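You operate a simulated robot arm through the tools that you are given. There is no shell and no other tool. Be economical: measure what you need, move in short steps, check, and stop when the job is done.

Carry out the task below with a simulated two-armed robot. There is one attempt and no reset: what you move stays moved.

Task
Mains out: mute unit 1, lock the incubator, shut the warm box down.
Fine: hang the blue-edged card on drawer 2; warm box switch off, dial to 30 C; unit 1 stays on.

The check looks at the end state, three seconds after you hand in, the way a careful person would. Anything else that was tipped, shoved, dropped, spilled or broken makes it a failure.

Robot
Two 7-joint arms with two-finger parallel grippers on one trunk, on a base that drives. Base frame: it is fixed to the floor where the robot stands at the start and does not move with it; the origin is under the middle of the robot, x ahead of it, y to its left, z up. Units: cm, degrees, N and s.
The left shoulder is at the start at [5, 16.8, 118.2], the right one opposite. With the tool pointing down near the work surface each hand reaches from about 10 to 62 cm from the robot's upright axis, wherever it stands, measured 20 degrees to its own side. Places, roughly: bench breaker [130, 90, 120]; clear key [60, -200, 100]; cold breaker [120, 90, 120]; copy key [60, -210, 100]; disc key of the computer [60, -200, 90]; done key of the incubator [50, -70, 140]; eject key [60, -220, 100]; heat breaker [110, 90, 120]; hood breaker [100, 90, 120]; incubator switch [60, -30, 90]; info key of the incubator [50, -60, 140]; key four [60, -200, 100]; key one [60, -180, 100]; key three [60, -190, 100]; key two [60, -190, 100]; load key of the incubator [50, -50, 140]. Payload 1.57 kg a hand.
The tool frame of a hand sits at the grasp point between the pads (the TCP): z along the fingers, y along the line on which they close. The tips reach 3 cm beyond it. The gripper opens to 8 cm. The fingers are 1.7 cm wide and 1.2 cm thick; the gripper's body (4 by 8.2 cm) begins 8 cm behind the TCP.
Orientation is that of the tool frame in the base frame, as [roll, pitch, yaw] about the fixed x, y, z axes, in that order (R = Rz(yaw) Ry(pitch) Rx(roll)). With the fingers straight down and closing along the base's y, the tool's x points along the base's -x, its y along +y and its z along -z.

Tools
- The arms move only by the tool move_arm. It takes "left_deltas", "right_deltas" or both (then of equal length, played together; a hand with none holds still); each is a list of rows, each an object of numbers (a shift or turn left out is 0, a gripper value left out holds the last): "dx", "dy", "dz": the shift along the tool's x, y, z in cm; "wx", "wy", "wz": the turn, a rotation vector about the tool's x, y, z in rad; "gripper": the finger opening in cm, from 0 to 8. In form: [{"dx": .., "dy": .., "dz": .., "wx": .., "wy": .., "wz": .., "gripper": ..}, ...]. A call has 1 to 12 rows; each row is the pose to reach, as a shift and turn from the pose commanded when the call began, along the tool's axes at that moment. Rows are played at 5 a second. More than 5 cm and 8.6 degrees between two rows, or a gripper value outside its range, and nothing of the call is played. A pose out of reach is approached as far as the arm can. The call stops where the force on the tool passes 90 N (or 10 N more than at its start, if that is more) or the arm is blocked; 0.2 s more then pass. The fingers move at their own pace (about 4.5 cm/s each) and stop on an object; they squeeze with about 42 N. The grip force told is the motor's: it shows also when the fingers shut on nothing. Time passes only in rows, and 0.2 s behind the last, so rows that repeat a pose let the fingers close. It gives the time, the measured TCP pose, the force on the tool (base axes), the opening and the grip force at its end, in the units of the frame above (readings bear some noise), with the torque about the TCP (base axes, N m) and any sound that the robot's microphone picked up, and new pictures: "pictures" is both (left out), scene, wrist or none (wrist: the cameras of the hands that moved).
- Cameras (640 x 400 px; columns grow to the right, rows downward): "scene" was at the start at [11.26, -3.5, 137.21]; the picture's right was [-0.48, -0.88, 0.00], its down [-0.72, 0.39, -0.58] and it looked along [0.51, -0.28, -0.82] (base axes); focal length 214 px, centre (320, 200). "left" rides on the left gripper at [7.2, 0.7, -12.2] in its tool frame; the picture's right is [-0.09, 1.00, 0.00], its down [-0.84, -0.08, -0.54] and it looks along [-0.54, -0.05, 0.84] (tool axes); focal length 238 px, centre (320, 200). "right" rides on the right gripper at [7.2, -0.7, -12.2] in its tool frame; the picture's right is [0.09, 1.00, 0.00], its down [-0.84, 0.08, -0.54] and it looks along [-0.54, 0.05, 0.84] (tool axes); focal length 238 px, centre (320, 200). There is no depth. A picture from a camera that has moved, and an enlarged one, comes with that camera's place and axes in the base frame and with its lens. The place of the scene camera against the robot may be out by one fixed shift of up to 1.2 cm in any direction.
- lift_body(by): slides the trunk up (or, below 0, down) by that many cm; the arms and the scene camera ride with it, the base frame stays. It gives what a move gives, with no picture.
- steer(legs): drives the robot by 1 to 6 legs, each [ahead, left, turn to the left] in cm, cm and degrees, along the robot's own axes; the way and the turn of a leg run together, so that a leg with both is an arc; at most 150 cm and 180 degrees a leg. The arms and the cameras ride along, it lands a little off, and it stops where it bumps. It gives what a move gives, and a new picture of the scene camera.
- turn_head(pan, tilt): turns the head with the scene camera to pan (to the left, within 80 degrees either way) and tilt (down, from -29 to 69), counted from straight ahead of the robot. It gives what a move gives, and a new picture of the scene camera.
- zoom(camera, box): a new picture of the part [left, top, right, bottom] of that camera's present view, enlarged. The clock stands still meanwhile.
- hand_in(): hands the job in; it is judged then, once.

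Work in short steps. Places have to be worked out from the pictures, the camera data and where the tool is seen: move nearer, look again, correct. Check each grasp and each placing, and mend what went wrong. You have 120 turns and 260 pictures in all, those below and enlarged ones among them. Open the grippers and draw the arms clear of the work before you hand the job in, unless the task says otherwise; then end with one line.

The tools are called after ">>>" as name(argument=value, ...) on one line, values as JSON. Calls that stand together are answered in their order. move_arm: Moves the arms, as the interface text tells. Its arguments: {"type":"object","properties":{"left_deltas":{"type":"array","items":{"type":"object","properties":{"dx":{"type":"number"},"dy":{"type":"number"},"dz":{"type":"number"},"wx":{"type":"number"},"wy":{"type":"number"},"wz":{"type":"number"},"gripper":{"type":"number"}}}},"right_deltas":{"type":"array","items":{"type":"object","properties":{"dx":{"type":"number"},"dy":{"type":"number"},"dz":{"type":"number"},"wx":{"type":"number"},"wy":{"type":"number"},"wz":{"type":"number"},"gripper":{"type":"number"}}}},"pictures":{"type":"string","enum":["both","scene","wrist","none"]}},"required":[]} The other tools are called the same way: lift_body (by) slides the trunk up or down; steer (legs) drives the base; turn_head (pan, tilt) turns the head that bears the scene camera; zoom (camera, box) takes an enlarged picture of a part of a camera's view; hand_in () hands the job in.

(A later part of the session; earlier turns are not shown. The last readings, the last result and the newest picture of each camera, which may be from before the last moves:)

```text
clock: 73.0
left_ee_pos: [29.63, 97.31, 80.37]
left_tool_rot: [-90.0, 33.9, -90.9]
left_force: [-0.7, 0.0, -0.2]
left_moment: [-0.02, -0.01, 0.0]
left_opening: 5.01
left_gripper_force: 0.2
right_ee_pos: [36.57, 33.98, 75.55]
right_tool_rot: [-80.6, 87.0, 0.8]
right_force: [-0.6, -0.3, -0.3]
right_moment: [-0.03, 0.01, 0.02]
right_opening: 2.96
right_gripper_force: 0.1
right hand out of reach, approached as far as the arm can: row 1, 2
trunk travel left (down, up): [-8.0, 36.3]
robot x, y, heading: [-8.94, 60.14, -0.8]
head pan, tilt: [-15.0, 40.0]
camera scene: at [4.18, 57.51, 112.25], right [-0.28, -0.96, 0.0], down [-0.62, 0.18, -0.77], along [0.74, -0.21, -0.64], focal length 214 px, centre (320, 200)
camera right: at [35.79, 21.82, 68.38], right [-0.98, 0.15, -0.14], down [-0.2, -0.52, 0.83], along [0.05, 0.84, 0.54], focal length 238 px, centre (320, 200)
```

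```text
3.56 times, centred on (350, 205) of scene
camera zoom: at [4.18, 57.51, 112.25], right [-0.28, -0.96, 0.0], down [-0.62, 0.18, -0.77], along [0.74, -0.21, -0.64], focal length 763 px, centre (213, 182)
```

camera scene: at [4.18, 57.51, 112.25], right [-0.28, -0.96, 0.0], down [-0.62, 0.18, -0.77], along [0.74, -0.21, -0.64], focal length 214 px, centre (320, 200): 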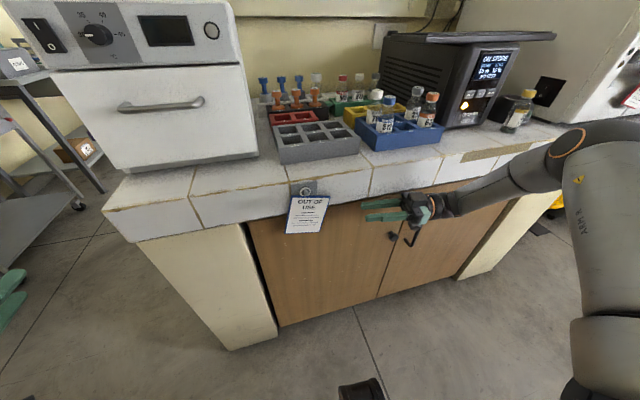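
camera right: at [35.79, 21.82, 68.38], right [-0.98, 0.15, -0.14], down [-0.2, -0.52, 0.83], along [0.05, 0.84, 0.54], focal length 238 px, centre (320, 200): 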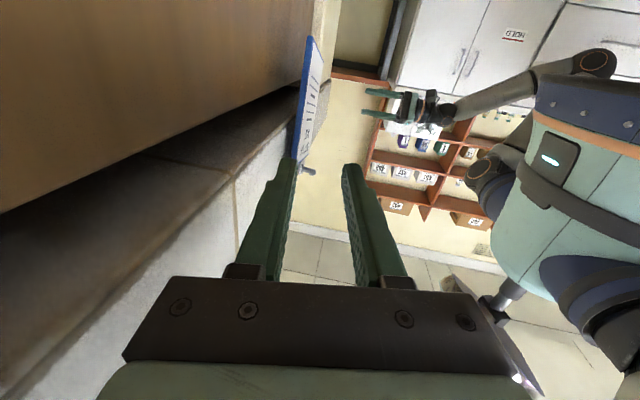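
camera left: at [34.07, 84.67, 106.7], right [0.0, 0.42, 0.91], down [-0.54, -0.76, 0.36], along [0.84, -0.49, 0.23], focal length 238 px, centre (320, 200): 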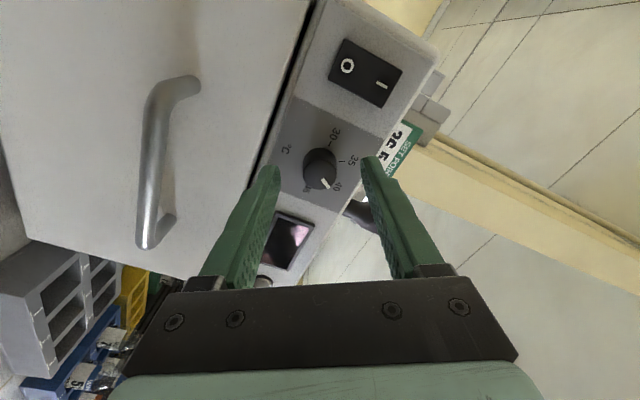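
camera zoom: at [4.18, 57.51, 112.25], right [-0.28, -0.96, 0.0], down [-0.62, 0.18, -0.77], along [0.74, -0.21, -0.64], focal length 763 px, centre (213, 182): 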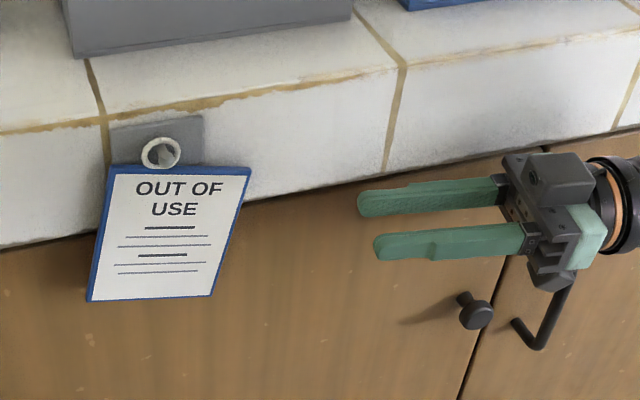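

The arm itself is at its limits, so I use trunk and base: lower 3.5 cm, drive forward 3.6 and left 6, then check.

>>> lift_body(by=-3.5)

>>> steer(legs=[[3.4, 0, 0], [0, 5.5, 0]])

>>> zoom(camera="right", box=[220, 0, 400, 200])

>>> zoom(camera="scene", box=[280, 160, 440, 260])

```text
clock: 73.8
left_ee_pos: [29.63, 97.33, 76.88]
left_tool_rot: [-89.9, 33.8, -90.9]
left_force: [-1.2, 1.2, -0.3]
left_moment: [-0.01, -0.01, 0.02]
left_opening: 4.99
left_gripper_force: 0.1
right_ee_pos: [36.44, 34.07, 72.1]
right_tool_rot: [-80.8, 87.1, 0.7]
right_force: [0.1, 0.0, 0.6]
right_moment: [0.02, 0.0, 0.01]
right_opening: 3.02
right_gripper_force: 0.0
trunk travel left (down, up): [-4.5, 39.8]
robot x, y, heading: [-8.96, 60.29, -0.8]
head pan, tilt: [-15.0, 40.0]
```

```text
clock: 75.2
left_ee_pos: [33.08, 102.68, 76.9]
left_tool_rot: [-90.0, 33.9, -90.9]
left_force: [-0.2, 0.6, 0.7]
left_moment: [0.03, 0.0, -0.01]
left_opening: 5.0
left_gripper_force: 0.1
right_ee_pos: [40.13, 39.5, 72.08]
right_tool_rot: [-80.7, 87.1, 0.7]
right_force: [-0.1, 0.1, 0.5]
right_moment: [0.01, -0.02, 0.0]
right_opening: 2.96
right_gripper_force: 0.0
trunk travel left (down, up): [-4.5, 39.8]
robot x, y, heading: [-5.45, 64.84, -1.0]
head pan, tilt: [-15.0, 40.0]
camera scene: at [7.69, 62.88, 108.75], right [-0.28, -0.96, 0.0], down [-0.62, 0.18, -0.77], along [0.74, -0.21, -0.64], focal length 214 px, centre (320, 200)
```

scene: 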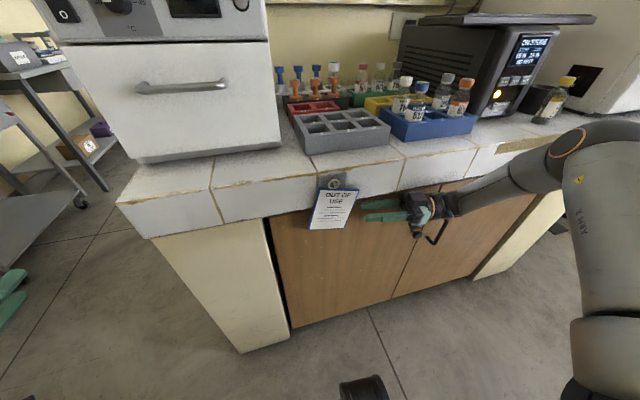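

```text
2.00 times, centred on (310, 100) of right
camera zoom: at [39.31, 27.22, 64.88], right [-0.98, 0.15, -0.14], down [-0.2, -0.52, 0.83], along [0.05, 0.84, 0.54], focal length 477 px, centre (340, 400)
```

zoom: 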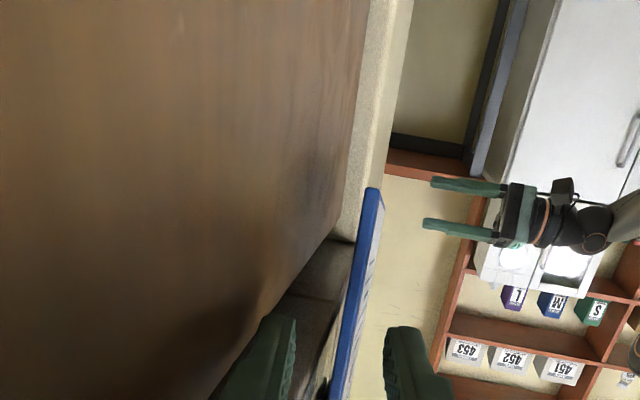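

```text
4.00 times, centred on (360, 210) of scene
camera zoom: at [7.69, 62.88, 108.75], right [-0.28, -0.96, 0.0], down [-0.62, 0.18, -0.77], along [0.74, -0.21, -0.64], focal length 858 px, centre (160, 160)
```

zoom: 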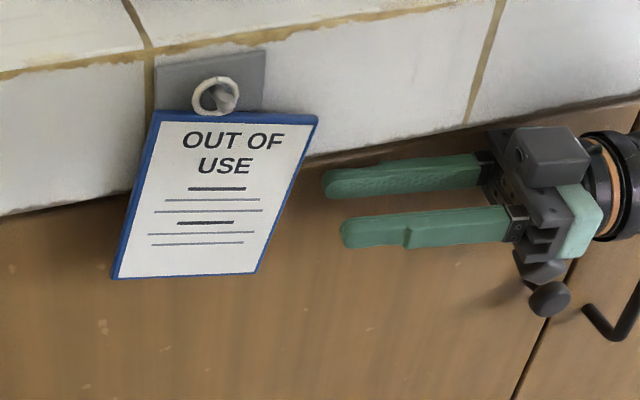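

The fingers straddle the card plane. Drive left ~5 cm so the pads overlap the card.

>>> steer(legs=[[0, 5.0, 0]])

>>> zoom(camera="right", box=[220, 0, 400, 200])

>>> zoom(camera="scene", box=[280, 140, 440, 240])

```text
clock: 76.1
left_ee_pos: [33.17, 107.58, 76.86]
left_tool_rot: [-89.9, 33.9, -90.9]
left_force: [-0.3, -0.4, 0.4]
left_moment: [0.0, 0.01, 0.0]
left_opening: 5.02
left_gripper_force: 0.0
right_ee_pos: [40.19, 44.32, 72.06]
right_tool_rot: [-80.8, 87.1, 0.7]
right_force: [-0.3, 0.6, 0.5]
right_moment: [0.0, 0.01, 0.0]
right_opening: 3.01
right_gripper_force: 0.1
trunk travel left (down, up): [-4.5, 39.8]
robot x, y, heading: [-5.26, 70.1, -0.9]
head pan, tilt: [-15.0, 40.0]
camera scene: at [7.77, 67.77, 108.75], right [-0.27, -0.96, 0.0], down [-0.62, 0.18, -0.77], along [0.74, -0.21, -0.64], focal length 214 px, centre (320, 200)
```

scene: 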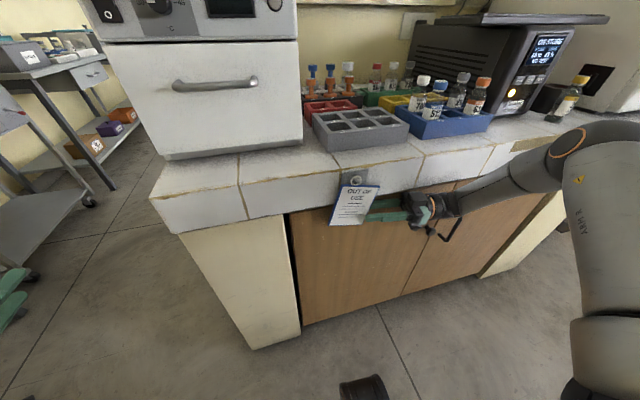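

```text
2.00 times, centred on (310, 100) of right
camera zoom: at [39.41, 32.13, 64.88], right [-0.98, 0.15, -0.14], down [-0.2, -0.52, 0.83], along [0.05, 0.84, 0.54], focal length 477 px, centre (340, 400)
```

zoom: 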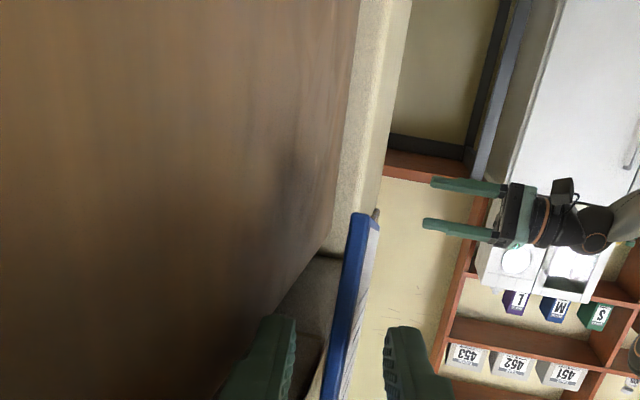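

```text
4.00 times, centred on (360, 190) of scene
camera zoom: at [7.77, 67.77, 108.75], right [-0.27, -0.96, 0.0], down [-0.62, 0.18, -0.77], along [0.74, -0.21, -0.64], focal length 858 px, centre (160, 240)
```

zoom: 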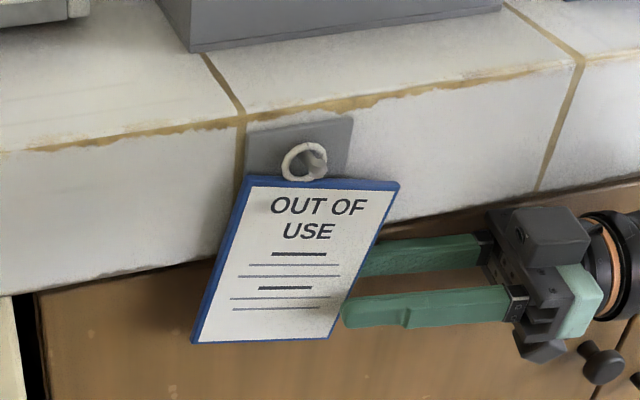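

Fingers now bracket the card's right edge; go 2 cm further for a firm overlap.

>>> steer(legs=[[0, 2.0, 0]])

>>> zoom(camera="scene", box=[280, 140, 440, 240])

```text
clock: 76.9
left_ee_pos: [33.12, 109.55, 76.93]
left_tool_rot: [-90.1, 33.8, -91.0]
left_force: [0.1, 0.6, 0.2]
left_moment: [-0.01, -0.01, -0.01]
left_opening: 5.0
left_gripper_force: 0.1
right_ee_pos: [40.16, 46.27, 72.09]
right_tool_rot: [-81.0, 87.0, 0.5]
right_force: [0.7, 0.4, -0.1]
right_moment: [0.01, 0.01, -0.02]
right_opening: 2.97
right_gripper_force: 0.1
trunk travel left (down, up): [-4.5, 39.8]
robot x, y, heading: [-5.42, 72.45, -0.9]
head pan, tilt: [-15.0, 40.0]
camera scene: at [7.8, 69.78, 108.75], right [-0.27, -0.96, 0.0], down [-0.62, 0.18, -0.77], along [0.74, -0.21, -0.64], focal length 214 px, centre (320, 200)
```

scene: 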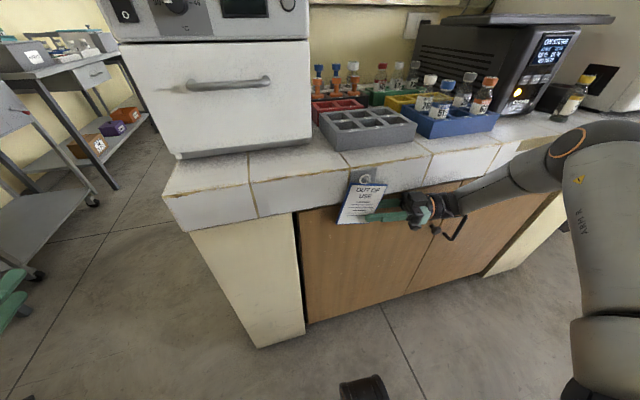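

```text
4.00 times, centred on (360, 190) of scene
camera zoom: at [7.8, 69.78, 108.75], right [-0.27, -0.96, 0.0], down [-0.62, 0.18, -0.77], along [0.74, -0.21, -0.64], focal length 858 px, centre (160, 240)
```

zoom: 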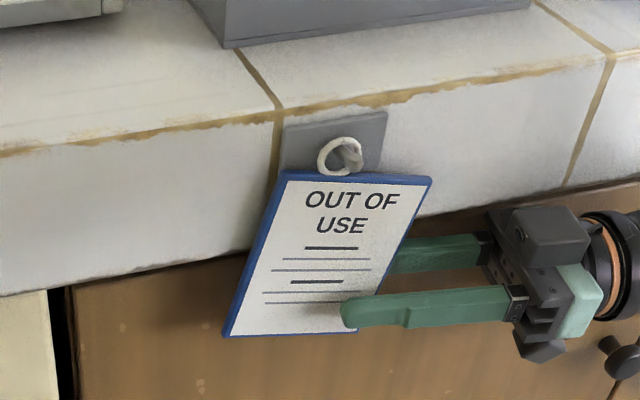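

Good overlap. Close the gripper on the card.

>>> move_arm(right_deltas=[{"gripper": 1.5}, {"gripper": 0}, {"gripper": 0}, {"gripper": 0}])

>>> zoom(camera="scene", box=[280, 140, 440, 240])

```text
clock: 77.9
left_ee_pos: [33.21, 109.64, 76.81]
left_tool_rot: [-89.8, 33.9, -90.9]
left_force: [0.1, 0.1, -0.3]
left_moment: [0.03, -0.03, -0.03]
left_opening: 4.98
left_gripper_force: 0.1
right_ee_pos: [40.24, 46.23, 72.23]
right_tool_rot: [-80.7, 87.0, 0.8]
right_force: [0.9, 0.3, 0.6]
right_moment: [0.06, 0.06, -0.02]
right_opening: 0.49
right_gripper_force: 25.5
trunk travel left (down, up): [-4.5, 39.8]
robot x, y, heading: [-5.3, 72.44, -1.0]
head pan, tilt: [-15.0, 40.0]
camera scene: at [7.8, 69.79, 108.75], right [-0.27, -0.96, 0.0], down [-0.62, 0.18, -0.77], along [0.74, -0.21, -0.64], focal length 214 px, centre (320, 200)
camera right: at [39.45, 34.14, 64.9], right [-0.98, 0.15, -0.14], down [-0.2, -0.52, 0.83], along [0.05, 0.84, 0.54], focal length 238 px, centre (320, 200)
```

scene: 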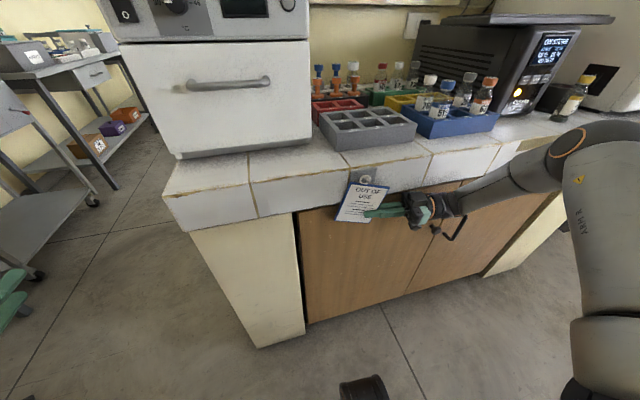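
right: 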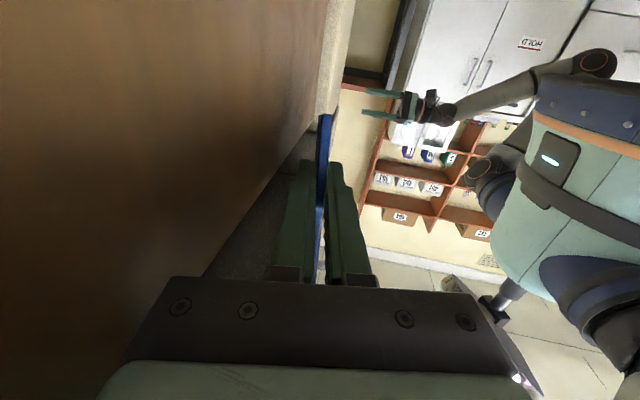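

```text
4.00 times, centred on (360, 190) of scene
camera zoom: at [7.8, 69.79, 108.75], right [-0.27, -0.96, 0.0], down [-0.62, 0.18, -0.77], along [0.74, -0.21, -0.64], focal length 858 px, centre (160, 240)
```

zoom: 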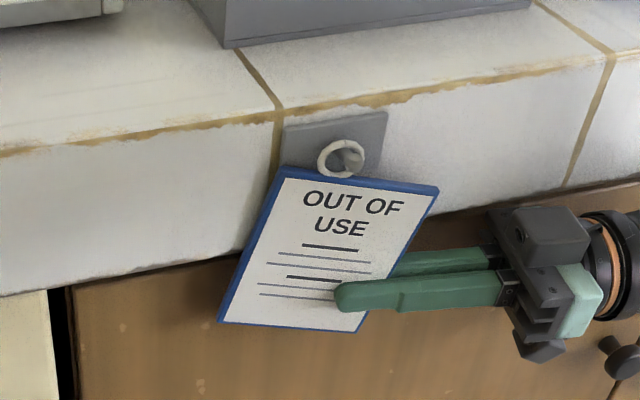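

Gripped. Lift 0.6 cm to center the ring on the peg, then back straight off.

>>> lift_body(by=0.6)

>>> steer(legs=[[-2, 0, 0]])

>>> zoom(camera="scene", box=[280, 140, 440, 240])

```text
clock: 78.5
left_ee_pos: [33.18, 109.61, 77.5]
left_tool_rot: [-90.0, 33.9, -90.9]
left_force: [-0.2, 0.0, 0.5]
left_moment: [0.01, 0.02, -0.02]
left_opening: 5.0
left_gripper_force: 0.1
right_ee_pos: [40.17, 46.28, 72.74]
right_tool_rot: [-81.1, 87.1, 0.3]
right_force: [-0.1, -0.4, 0.6]
right_moment: [-0.02, -0.02, -0.02]
right_opening: 0.47
right_gripper_force: 25.4
trunk travel left (down, up): [-5.1, 39.2]
robot x, y, heading: [-5.32, 72.13, -0.8]
head pan, tilt: [-15.0, 40.0]
```

```text
clock: 79.3
left_ee_pos: [31.2, 109.65, 77.49]
left_tool_rot: [-90.0, 33.9, -90.8]
left_force: [0.9, -0.7, -0.1]
left_moment: [-0.02, 0.03, 0.03]
left_opening: 4.98
left_gripper_force: 0.0
right_ee_pos: [38.08, 46.29, 72.79]
right_tool_rot: [-81.0, 87.0, 0.4]
right_force: [0.0, -0.1, -0.1]
right_moment: [-0.01, 0.0, -0.01]
right_opening: 0.47
right_gripper_force: 25.5
trunk travel left (down, up): [-5.1, 39.2]
robot x, y, heading: [-7.42, 72.33, -0.8]
head pan, tilt: [-15.0, 40.0]
camera scene: at [5.82, 69.83, 109.35], right [-0.27, -0.96, 0.0], down [-0.62, 0.18, -0.77], along [0.74, -0.21, -0.64], focal length 214 px, centre (320, 200)
```

scene: 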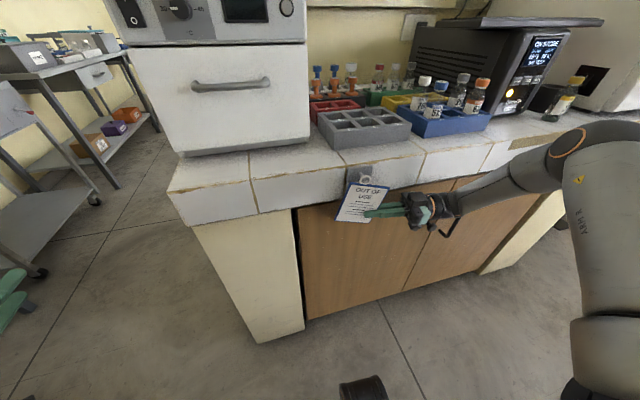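

```text
4.00 times, centred on (360, 190) of scene
camera zoom: at [5.82, 69.83, 109.35], right [-0.27, -0.96, 0.0], down [-0.62, 0.18, -0.77], along [0.74, -0.21, -0.64], focal length 858 px, centre (160, 240)
```

zoom: 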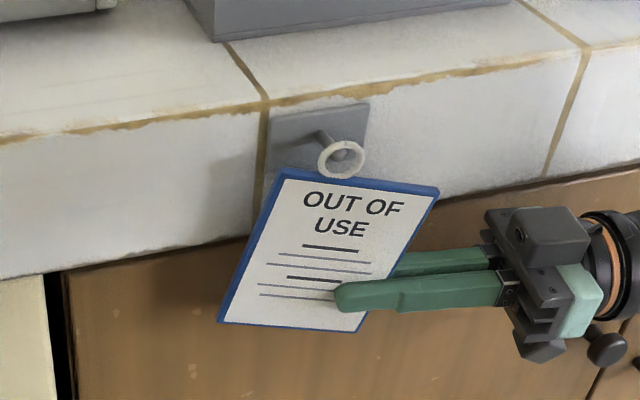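

Sliding off cleanly with no force; continue back.

>>> steer(legs=[[-3, 0, 0]])

>>> zoom(camera="scene", box=[280, 140, 440, 240])

```text
clock: 80.1
left_ee_pos: [28.3, 109.78, 77.48]
left_tool_rot: [-90.0, 33.9, -90.9]
left_force: [-0.6, 0.7, 0.5]
left_moment: [0.02, 0.03, -0.02]
left_opening: 4.98
left_gripper_force: 0.1
right_ee_pos: [35.31, 46.37, 72.76]
right_tool_rot: [-81.1, 87.0, 0.4]
right_force: [1.4, 0.6, -0.4]
right_moment: [-0.03, 0.03, -0.01]
right_opening: 0.51
right_gripper_force: 25.5
trunk travel left (down, up): [-5.1, 39.2]
robot x, y, heading: [-10.04, 71.94, -1.0]
head pan, tilt: [-15.0, 40.0]
camera scene: at [2.9, 69.88, 109.35], right [-0.27, -0.96, 0.0], down [-0.62, 0.18, -0.77], along [0.74, -0.21, -0.64], focal length 214 px, centre (320, 200)
```

scene: 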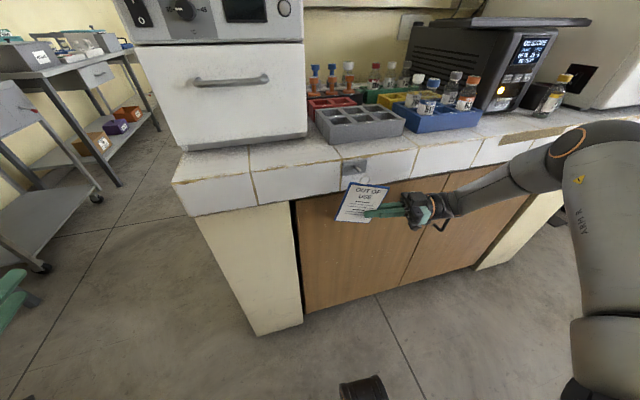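

```text
4.00 times, centred on (360, 190) of scene
camera zoom: at [2.9, 69.88, 109.35], right [-0.27, -0.96, 0.0], down [-0.62, 0.18, -0.77], along [0.74, -0.21, -0.64], focal length 858 px, centre (160, 240)
```

zoom: 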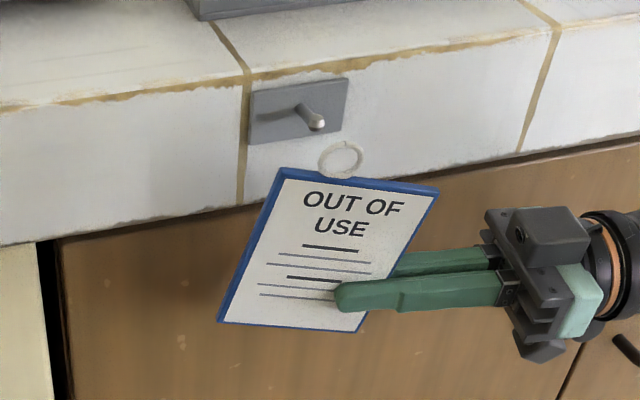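

Card is free. Back off, raise the trunk 23 cm, then drive right to drawer 2.

>>> steer(legs=[[-8, 0, 0]])

>>> lift_body(by=23)

>>> steer(legs=[[0, -126, 0.9]])

>>> turn_head(pan=-35, tilt=28)

```text
clock: 81.2
left_ee_pos: [20.03, 109.77, 77.63]
left_tool_rot: [-90.0, 33.8, -90.8]
left_force: [0.8, 0.4, -0.6]
left_moment: [0.03, 0.0, 0.05]
left_opening: 4.99
left_gripper_force: 0.1
right_ee_pos: [27.28, 46.64, 72.75]
right_tool_rot: [-81.1, 87.1, 0.3]
right_force: [0.1, -0.2, -0.5]
right_moment: [0.02, -0.03, -0.02]
right_opening: 0.49
right_gripper_force: 25.8
trunk travel left (down, up): [-5.1, 39.2]
robot x, y, heading: [-18.5, 72.56, -0.8]
head pan, tilt: [-15.0, 40.0]
camera scene: at [-5.19, 70.01, 109.35], right [-0.27, -0.96, 0.0], down [-0.62, 0.18, -0.77], along [0.74, -0.21, -0.64], focal length 214 px, centre (320, 200)
```

scene: 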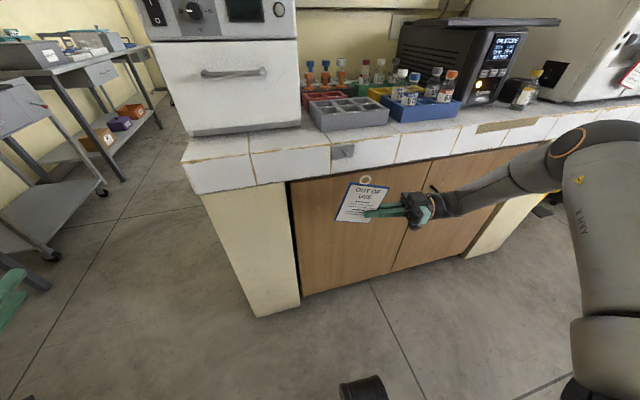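

```text
clock: 83.6
left_ee_pos: [20.02, 109.79, 100.47]
left_tool_rot: [-90.1, 33.9, -90.8]
left_force: [-0.1, 0.3, 0.4]
left_moment: [-0.03, 0.0, 0.0]
left_opening: 4.97
left_gripper_force: 0.1
right_ee_pos: [27.16, 46.65, 95.75]
right_tool_rot: [-81.1, 87.0, 0.4]
right_force: [-0.1, 0.0, -0.7]
right_moment: [-0.02, -0.01, -0.01]
right_opening: 0.46
right_gripper_force: 25.4
trunk travel left (down, up): [-28.1, 16.2]
robot x, y, heading: [-18.39, 72.35, -1.0]
head pan, tilt: [-15.0, 40.0]
```

```text
clock: 89.9
left_ee_pos: [19.03, -14.3, 100.47]
left_tool_rot: [-89.9, 34.0, -88.8]
left_force: [0.7, 0.2, -0.4]
left_moment: [0.01, 0.03, 0.02]
left_opening: 5.01
left_gripper_force: 0.2
right_ee_pos: [28.41, -77.44, 95.68]
right_tool_rot: [-81.0, 87.0, 2.4]
right_force: [0.5, 0.4, -1.3]
right_moment: [-0.02, -0.02, 0.0]
right_opening: 0.5
right_gripper_force: 25.5
trunk travel left (down, up): [-28.1, 16.2]
robot x, y, heading: [-18.11, -53.22, 1.1]
head pan, tilt: [-15.0, 40.0]
camera scene: at [-4.87, -55.07, 132.35], right [-0.24, -0.97, 0.0], down [-0.62, 0.15, -0.77], along [0.74, -0.18, -0.64], focal length 214 px, centre (320, 200)
```

scene: 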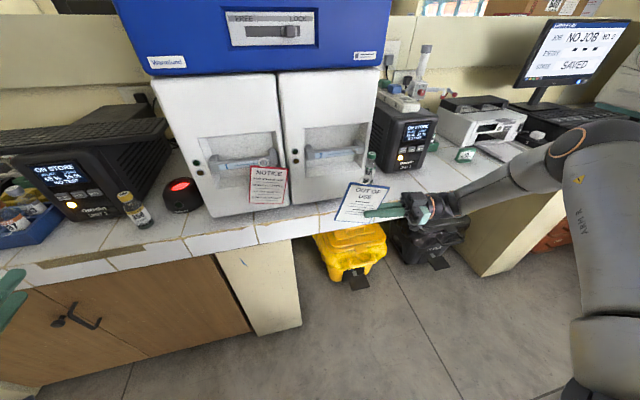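

```text
clock: 90.7
left_ee_pos: [19.07, -14.31, 100.61]
left_tool_rot: [-89.9, 33.9, -88.9]
left_force: [1.0, -0.6, 0.6]
left_moment: [0.0, -0.01, 0.0]
left_opening: 4.99
left_gripper_force: 0.0
right_ee_pos: [28.37, -77.36, 95.69]
right_tool_rot: [-81.2, 87.0, 2.2]
right_force: [0.0, 1.0, -1.0]
right_moment: [-0.03, -0.01, -0.03]
right_opening: 0.47
right_gripper_force: 25.1
trunk travel left (down, up): [-28.1, 16.2]
robot x, y, heading: [-18.05, -52.89, 1.2]
head pan, tilt: [-35.0, 28.0]
camera scene: at [-5.55, -58.1, 134.2], right [-0.56, -0.83, 0.0], down [-0.39, 0.26, -0.88], along [0.73, -0.49, -0.47], focal length 214 px, centre (320, 200)
```

scene: 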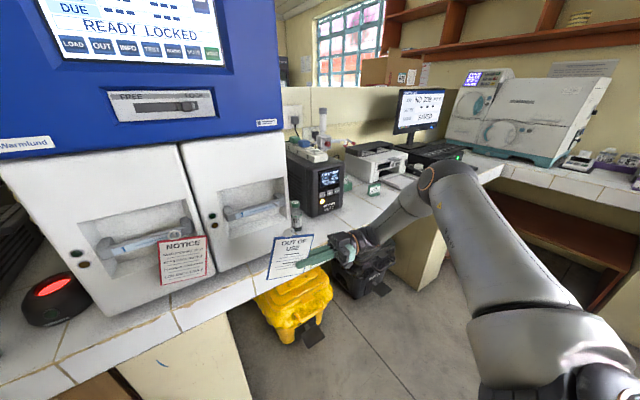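

>>> zoom(camera="scene", box=[200, 170, 360, 290])

>>> zoom(camera="left", box=[0, 0, 640, 400])

```text
3.33 times, centred on (280, 230) of scene
camera zoom: at [-5.55, -58.1, 134.2], right [-0.56, -0.83, 0.0], down [-0.39, 0.26, -0.88], along [0.73, -0.49, -0.47], focal length 715 px, centre (453, 100)
```

zoom: 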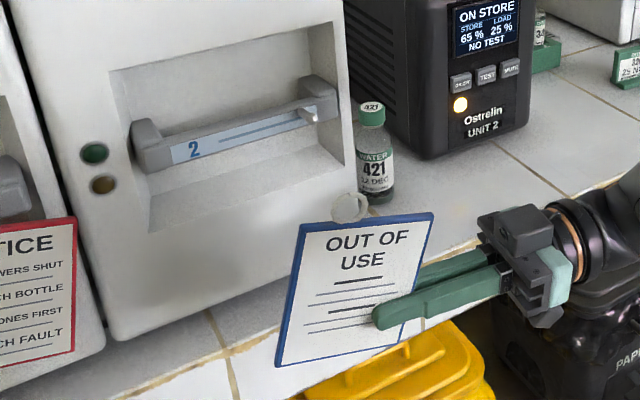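

```text
1.00 times, centred on (320, 200) of left
camera zoom: at [6.87, -20.14, 96.03], right [-0.01, 0.63, -0.77], down [-0.55, 0.64, 0.53], along [0.83, 0.44, 0.34], focal length 238 px, centre (320, 200)
```

zoom: 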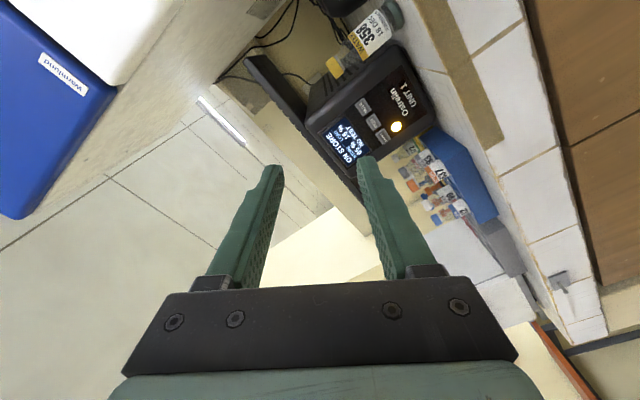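

Ring now ≈[29,-73.9,105.4]; peg tip ≈[40,-76.6,105.5]. Drive right 2.7 and forward 7.5, then compare ring and peg directly.

>>> steer(legs=[[0, -2.7, 0], [7.5, 0, 0]])

>>> zoom(camera="scene", box=[200, 180, 360, 300])

```text
clock: 92.2
left_ee_pos: [26.58, -16.83, 100.51]
left_tool_rot: [-90.1, 33.9, -88.9]
left_force: [-0.8, -1.8, 0.0]
left_moment: [-0.02, -0.01, 0.0]
left_opening: 5.0
left_gripper_force: 0.1
right_ee_pos: [35.8, -80.08, 95.71]
right_tool_rot: [-81.1, 87.1, 2.2]
right_force: [0.1, 0.0, 0.6]
right_moment: [-0.01, 0.03, 0.01]
right_opening: 0.49
right_gripper_force: 25.4
trunk travel left (down, up): [-28.1, 16.2]
robot x, y, heading: [-10.4, -55.41, 1.0]
head pan, tilt: [-35.0, 28.0]
camera scene: at [1.91, -60.68, 134.19], right [-0.56, -0.83, 0.0], down [-0.39, 0.26, -0.88], along [0.73, -0.49, -0.47], focal length 214 px, centre (320, 200)
```

scene: 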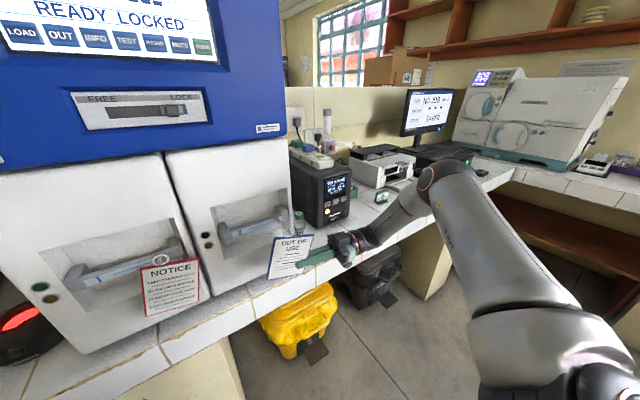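

```text
3.33 times, centred on (280, 240) of scene
camera zoom: at [1.91, -60.68, 134.19], right [-0.56, -0.83, 0.0], down [-0.39, 0.26, -0.88], along [0.73, -0.49, -0.47], focal length 715 px, centre (453, 67)
```

zoom: 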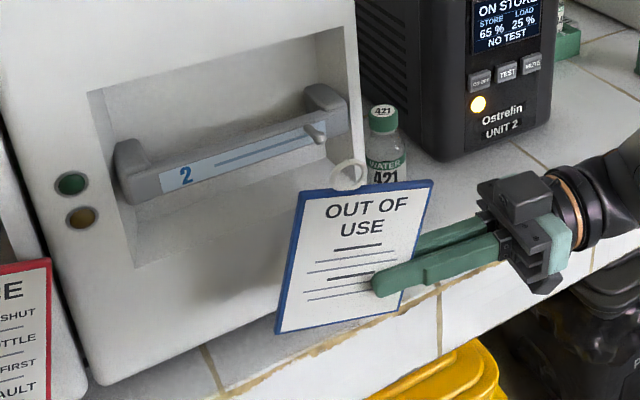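

In the same scene frame: ring needs ≈+0.8 up and ~0.2 left. Raise 0.7, advance 2.7, and look again.

>>> lift_body(by=0.7)

>>> steer(legs=[[2.7, 0.1, 0]])

>>> zoom(camera="scene", box=[230, 190, 330, 260])

>>> zoom(camera="right", box=[220, 0, 420, 200])

```text
clock: 92.8
left_ee_pos: [26.54, -16.92, 101.25]
left_tool_rot: [-89.8, 33.9, -89.1]
left_force: [-0.2, 0.3, -0.1]
left_moment: [0.04, 0.02, -0.01]
left_opening: 4.99
left_gripper_force: 0.0
right_ee_pos: [35.74, -79.96, 96.36]
right_tool_rot: [-81.4, 87.1, 1.9]
right_force: [0.2, -0.1, -0.6]
right_moment: [-0.06, 0.03, 0.0]
right_opening: 0.49
right_gripper_force: 25.9
trunk travel left (down, up): [-28.8, 15.5]
robot x, y, heading: [-10.86, -55.7, 0.9]
head pan, tilt: [-35.0, 28.0]
```

```text
clock: 93.6
left_ee_pos: [29.33, -16.8, 101.14]
left_tool_rot: [-90.0, 33.8, -89.0]
left_force: [1.2, 0.9, -0.6]
left_moment: [0.0, -0.02, 0.0]
left_opening: 4.98
left_gripper_force: 0.1
right_ee_pos: [38.63, -79.7, 96.39]
right_tool_rot: [-81.2, 87.1, 2.2]
right_force: [0.1, -0.8, -0.8]
right_moment: [0.0, 0.0, -0.02]
right_opening: 0.49
right_gripper_force: 25.2
trunk travel left (down, up): [-28.8, 15.5]
robot x, y, heading: [-7.9, -55.22, 1.2]
head pan, tilt: [-35.0, 28.0]
camera scene: at [4.65, -60.52, 134.89], right [-0.56, -0.83, 0.0], down [-0.39, 0.26, -0.88], along [0.73, -0.49, -0.47], focal length 214 px, centre (320, 200)
```

scene: 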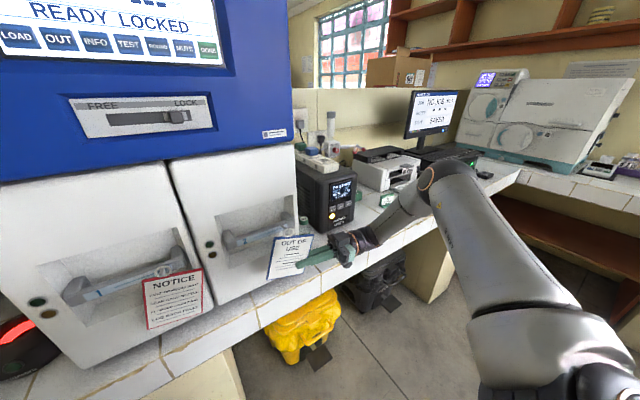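

```text
5.71 times, centred on (280, 225) of scene
camera zoom: at [4.65, -60.52, 134.89], right [-0.56, -0.83, 0.0], down [-0.39, 0.26, -0.88], along [0.73, -0.49, -0.47], focal length 1226 px, centre (549, 57)
```

zoom: 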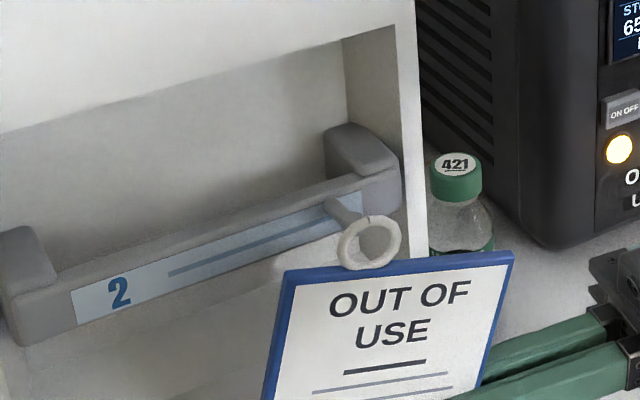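

```text
2.00 times, centred on (320, 100) of right
camera zoom: at [38.17, -91.97, 89.17], right [-0.98, 0.11, -0.14], down [-0.18, -0.53, 0.83], along [0.02, 0.84, 0.54], focal length 477 px, centre (320, 400)
```

zoom: 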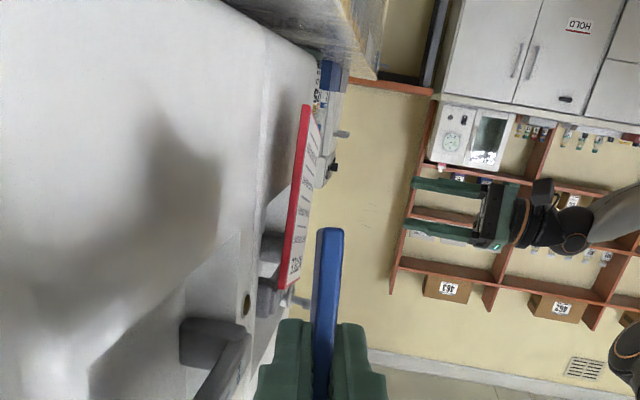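

>>> zoom(camera="scene", box=[278, 214, 308, 244])

>>> zoom(camera="right", box=[270, 110, 370, 220])

```text
13.33 times, centred on (293, 229) of scene
camera zoom: at [4.65, -60.52, 134.89], right [-0.56, -0.83, 0.0], down [-0.39, 0.26, -0.88], along [0.73, -0.49, -0.47], focal length 2860 px, centre (680, -187)
```

zoom: 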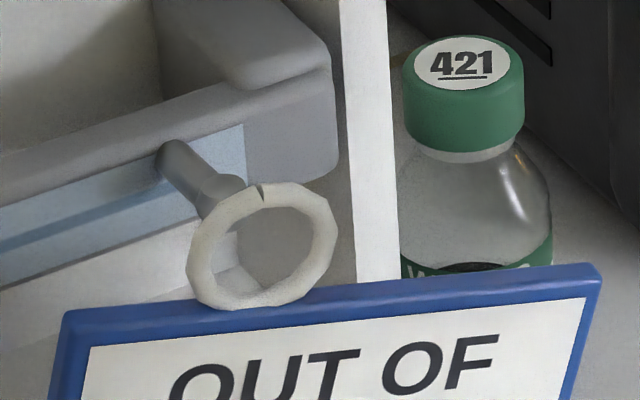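

```text
3.64 times, centred on (320, 165) of right
camera zoom: at [38.17, -91.97, 89.17], right [-0.98, 0.11, -0.14], down [-0.18, -0.53, 0.83], along [0.02, 0.84, 0.54], focal length 867 px, centre (320, 327)
```

zoom: 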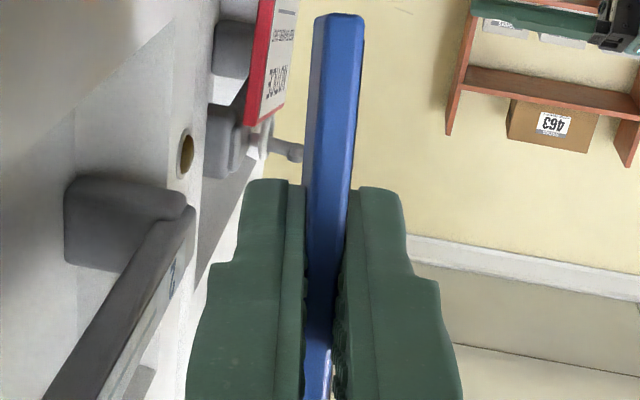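

The peg tip sits just behind the ring's upper-left rim, and advancing moves the ring up-left onto it. Advance 0.9 cm and check.

>>> steer(legs=[[0.9, 0, 0]])

>>> zoom(camera="scene", box=[278, 214, 308, 244])

```text
clock: 94.3
left_ee_pos: [30.36, -16.78, 101.24]
left_tool_rot: [-90.0, 33.9, -89.0]
left_force: [-0.6, -0.6, 0.1]
left_moment: [-0.04, 0.02, -0.04]
left_opening: 5.01
left_gripper_force: 0.1
right_ee_pos: [39.49, -79.63, 96.48]
right_tool_rot: [-81.3, 87.0, 2.1]
right_force: [1.1, -0.6, -1.2]
right_moment: [0.02, 0.01, 0.01]
right_opening: 0.5
right_gripper_force: 25.2
trunk travel left (down, up): [-28.8, 15.5]
robot x, y, heading: [-7.05, -55.43, 1.2]
head pan, tilt: [-35.0, 28.0]
camera scene: at [5.52, -60.5, 134.9], right [-0.56, -0.83, 0.0], down [-0.39, 0.26, -0.88], along [0.73, -0.49, -0.47], focal length 214 px, centre (320, 200)
```

scene: 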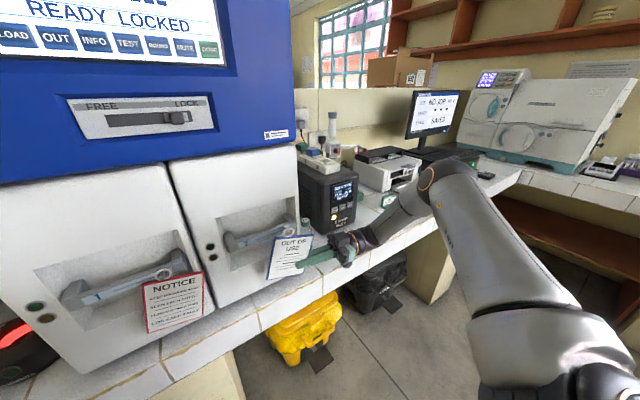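

```text
13.33 times, centred on (293, 229) of scene
camera zoom: at [5.52, -60.5, 134.9], right [-0.56, -0.83, 0.0], down [-0.39, 0.26, -0.88], along [0.73, -0.49, -0.47], focal length 2860 px, centre (680, -187)
```

zoom: 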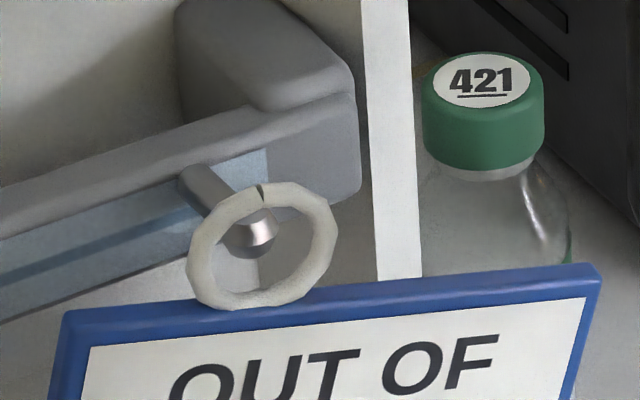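

The tip now shows inside the ring opening, nearly centred. Advance 1 cm more.

>>> steer(legs=[[1.0, 0, 0]])

>>> zoom(camera="scene", box=[278, 214, 308, 244])

```text
clock: 95.0
left_ee_pos: [31.27, -16.72, 101.35]
left_tool_rot: [-89.9, 34.0, -89.0]
left_force: [-0.8, 1.0, 0.3]
left_moment: [0.03, 0.0, 0.0]
left_opening: 5.01
left_gripper_force: 0.0
right_ee_pos: [40.51, -79.68, 96.35]
right_tool_rot: [-81.5, 87.0, 2.0]
right_force: [0.2, -0.4, 0.2]
right_moment: [0.01, 0.0, 0.0]
right_opening: 0.49
right_gripper_force: 25.0
trunk travel left (down, up): [-28.8, 15.5]
robot x, y, heading: [-6.19, -55.67, 1.1]
head pan, tilt: [-35.0, 28.0]
camera scene: at [6.52, -60.49, 134.9], right [-0.56, -0.83, 0.0], down [-0.39, 0.26, -0.88], along [0.73, -0.49, -0.47], focal length 214 px, centre (320, 200)
```

scene: 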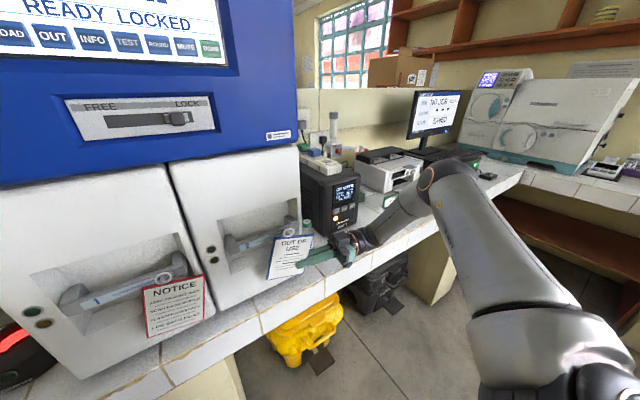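

```text
13.33 times, centred on (293, 229) of scene
camera zoom: at [6.52, -60.49, 134.9], right [-0.56, -0.83, 0.0], down [-0.39, 0.26, -0.88], along [0.73, -0.49, -0.47], focal length 2860 px, centre (680, -187)
```

zoom: 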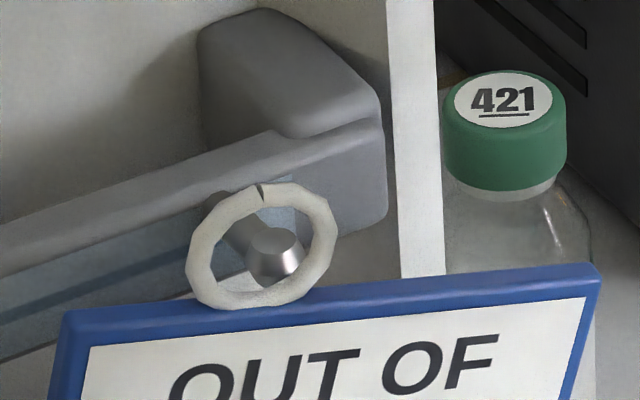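

>>> steer(legs=[[0.9, 0, 0]])

>>> zoom(camera="scene", box=[278, 214, 308, 244])

```text
clock: 95.8
left_ee_pos: [32.03, -16.77, 101.28]
left_tool_rot: [-89.9, 34.0, -89.1]
left_force: [-0.5, 0.0, -0.3]
left_moment: [0.0, 0.0, 0.02]
left_opening: 4.98
left_gripper_force: 0.0
right_ee_pos: [41.28, -79.76, 96.4]
right_tool_rot: [-81.6, 86.9, 1.6]
right_force: [-4.3, 0.8, -0.8]
right_moment: [-0.01, -0.27, 0.08]
right_opening: 0.52
right_gripper_force: 25.0
trunk travel left (down, up): [-28.8, 15.5]
robot x, y, heading: [-5.15, -55.23, 1.0]
head pan, tilt: [-35.0, 28.0]
camera scene: at [7.34, -60.47, 134.91], right [-0.56, -0.83, 0.0], down [-0.39, 0.26, -0.88], along [0.73, -0.49, -0.47], focal length 214 px, centre (320, 200)
```

scene: 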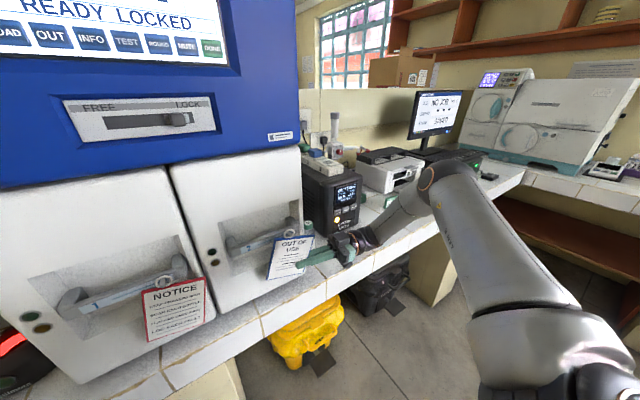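

```text
13.33 times, centred on (293, 229) of scene
camera zoom: at [7.34, -60.47, 134.91], right [-0.56, -0.83, 0.0], down [-0.39, 0.26, -0.88], along [0.73, -0.49, -0.47], focal length 2860 px, centre (680, -187)
```

zoom: 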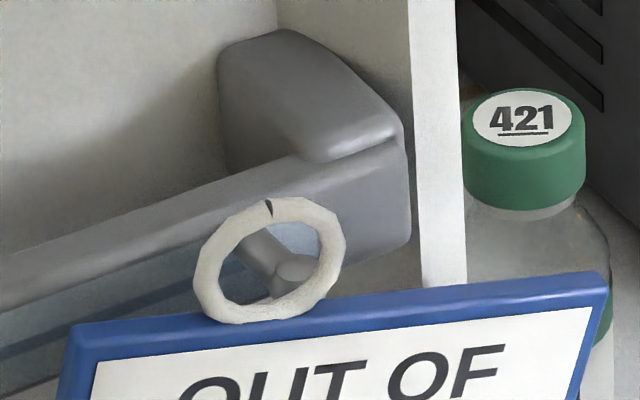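

The tip met the lower-right rim (4 N). Back off 1.2, lower 0.6, shift right 0.5, and re-approach.

>>> steer(legs=[[-1.3, 0, 0], [0, -0.5, 0]])

>>> lift_body(by=-0.6)

>>> zoom(camera="scene", box=[278, 214, 308, 244])

```text
clock: 96.9
left_ee_pos: [30.88, -17.31, 101.32]
left_tool_rot: [-89.9, 33.9, -89.0]
left_force: [-0.2, -0.7, -0.8]
left_moment: [0.05, -0.01, 0.02]
left_opening: 4.99
left_gripper_force: 0.1
right_ee_pos: [40.01, -80.35, 96.42]
right_tool_rot: [-81.4, 87.0, 1.9]
right_force: [0.5, 0.0, -0.5]
right_moment: [-0.01, 0.0, -0.01]
right_opening: 0.5
right_gripper_force: 25.4
trunk travel left (down, up): [-28.8, 15.5]
robot x, y, heading: [-6.19, -56.21, 1.0]
head pan, tilt: [-35.0, 28.0]
camera scene: at [6.06, -61.03, 134.9], right [-0.56, -0.83, 0.0], down [-0.39, 0.26, -0.88], along [0.73, -0.49, -0.47], focal length 214 px, centre (320, 200)
```

scene: 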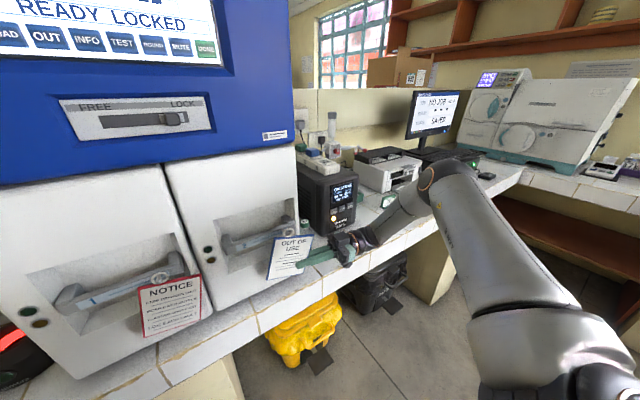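

```text
clock: 97.4
left_ee_pos: [30.75, -17.28, 100.62]
left_tool_rot: [-89.9, 34.0, -89.0]
left_force: [0.6, 0.0, -0.1]
left_moment: [-0.02, 0.02, 0.02]
left_opening: 5.03
left_gripper_force: 0.0
right_ee_pos: [39.95, -80.37, 95.78]
right_tool_rot: [-81.7, 87.1, 1.5]
right_force: [0.3, 0.0, -0.9]
right_moment: [0.02, 0.03, 0.02]
right_opening: 0.5
right_gripper_force: 25.7
trunk travel left (down, up): [-28.2, 16.1]
robot x, y, heading: [-6.93, -55.96, 0.9]
head pan, tilt: [-35.0, 28.0]
```

```text
13.33 times, centred on (293, 229) of scene
camera zoom: at [6.06, -61.0, 134.3], right [-0.56, -0.83, 0.0], down [-0.39, 0.26, -0.88], along [0.73, -0.49, -0.47], focal length 2860 px, centre (680, -187)
```

zoom: 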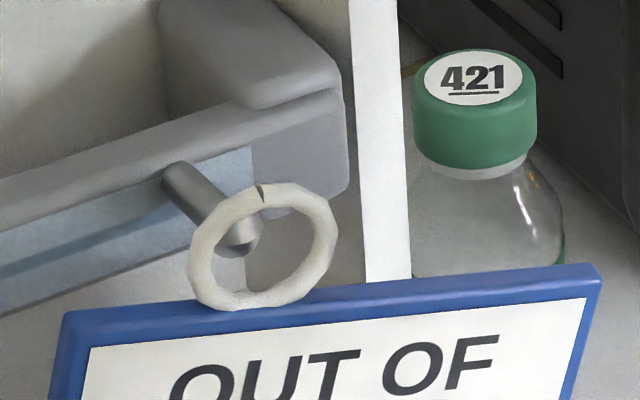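

>>> steer(legs=[[1.6, 0, 0]])

>>> zoom(camera="scene", box=[278, 214, 308, 244])

```text
clock: 98.2
left_ee_pos: [32.37, -17.27, 100.75]
left_tool_rot: [-89.8, 33.9, -89.0]
left_force: [-0.5, 0.3, -0.6]
left_moment: [-0.04, 0.01, 0.01]
left_opening: 4.99
left_gripper_force: 0.0
right_ee_pos: [41.43, -80.24, 95.7]
right_tool_rot: [-82.8, 87.1, 0.6]
right_force: [-3.3, 0.0, -4.0]
right_moment: [-0.13, -0.31, 0.16]
right_opening: 0.54
right_gripper_force: 25.6
trunk travel left (down, up): [-28.2, 16.1]
robot x, y, heading: [-4.86, -55.96, 0.9]
head pan, tilt: [-35.0, 28.0]
camera scene: at [7.61, -61.0, 134.3], right [-0.56, -0.83, 0.0], down [-0.39, 0.26, -0.88], along [0.73, -0.49, -0.47], focal length 214 px, centre (320, 200)
```

scene: 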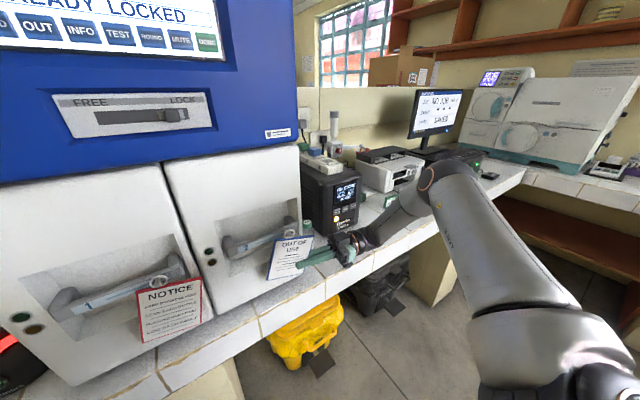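

```text
13.33 times, centred on (293, 229) of scene
camera zoom: at [7.61, -61.0, 134.3], right [-0.56, -0.83, 0.0], down [-0.39, 0.26, -0.88], along [0.73, -0.49, -0.47], focal length 2860 px, centre (680, -187)
```

zoom: 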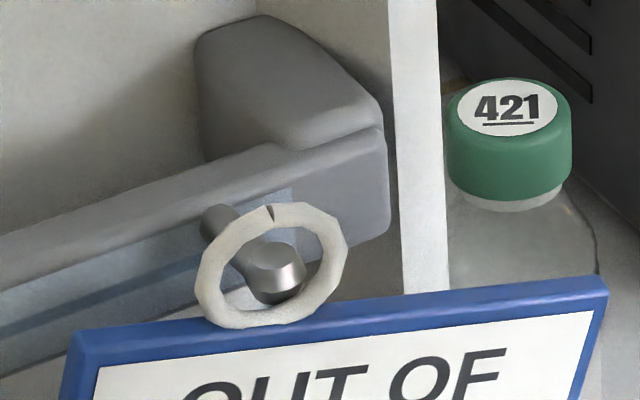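

Contact at the ring pushes it down: the peg presses on the ring's bottom rim, so the ring is a bit high. Lower 0.5.

>>> lift_body(by=-0.5)

>>> zoom(camera="scene", box=[278, 214, 308, 244])

```text
clock: 98.7
left_ee_pos: [32.36, -17.27, 100.08]
left_tool_rot: [-90.0, 34.0, -89.0]
left_force: [-0.1, -0.1, -0.6]
left_moment: [-0.02, -0.01, -0.01]
left_opening: 4.99
left_gripper_force: 0.1
right_ee_pos: [41.45, -80.29, 95.2]
right_tool_rot: [-83.8, 87.1, -0.3]
right_force: [-0.4, -0.9, -1.7]
right_moment: [-0.04, -0.09, 0.01]
right_opening: 0.49
right_gripper_force: 24.7
trunk travel left (down, up): [-27.7, 16.6]
robot x, y, heading: [-5.0, -55.83, 0.9]
head pan, tilt: [-35.0, 28.0]
```

```text
13.33 times, centred on (293, 229) of scene
camera zoom: at [7.6, -60.99, 133.8], right [-0.56, -0.83, 0.0], down [-0.39, 0.26, -0.88], along [0.73, -0.49, -0.47], focal length 2860 px, centre (680, -187)
```

zoom: 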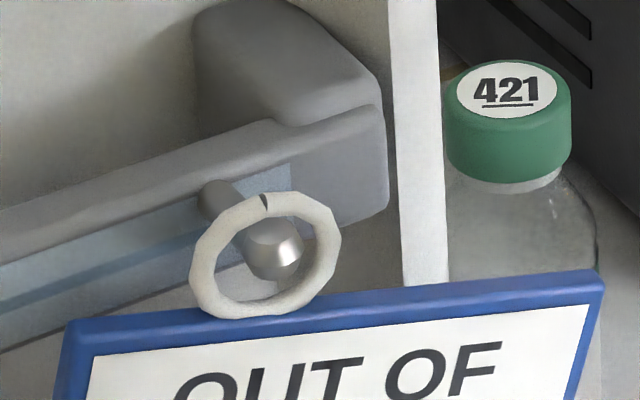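

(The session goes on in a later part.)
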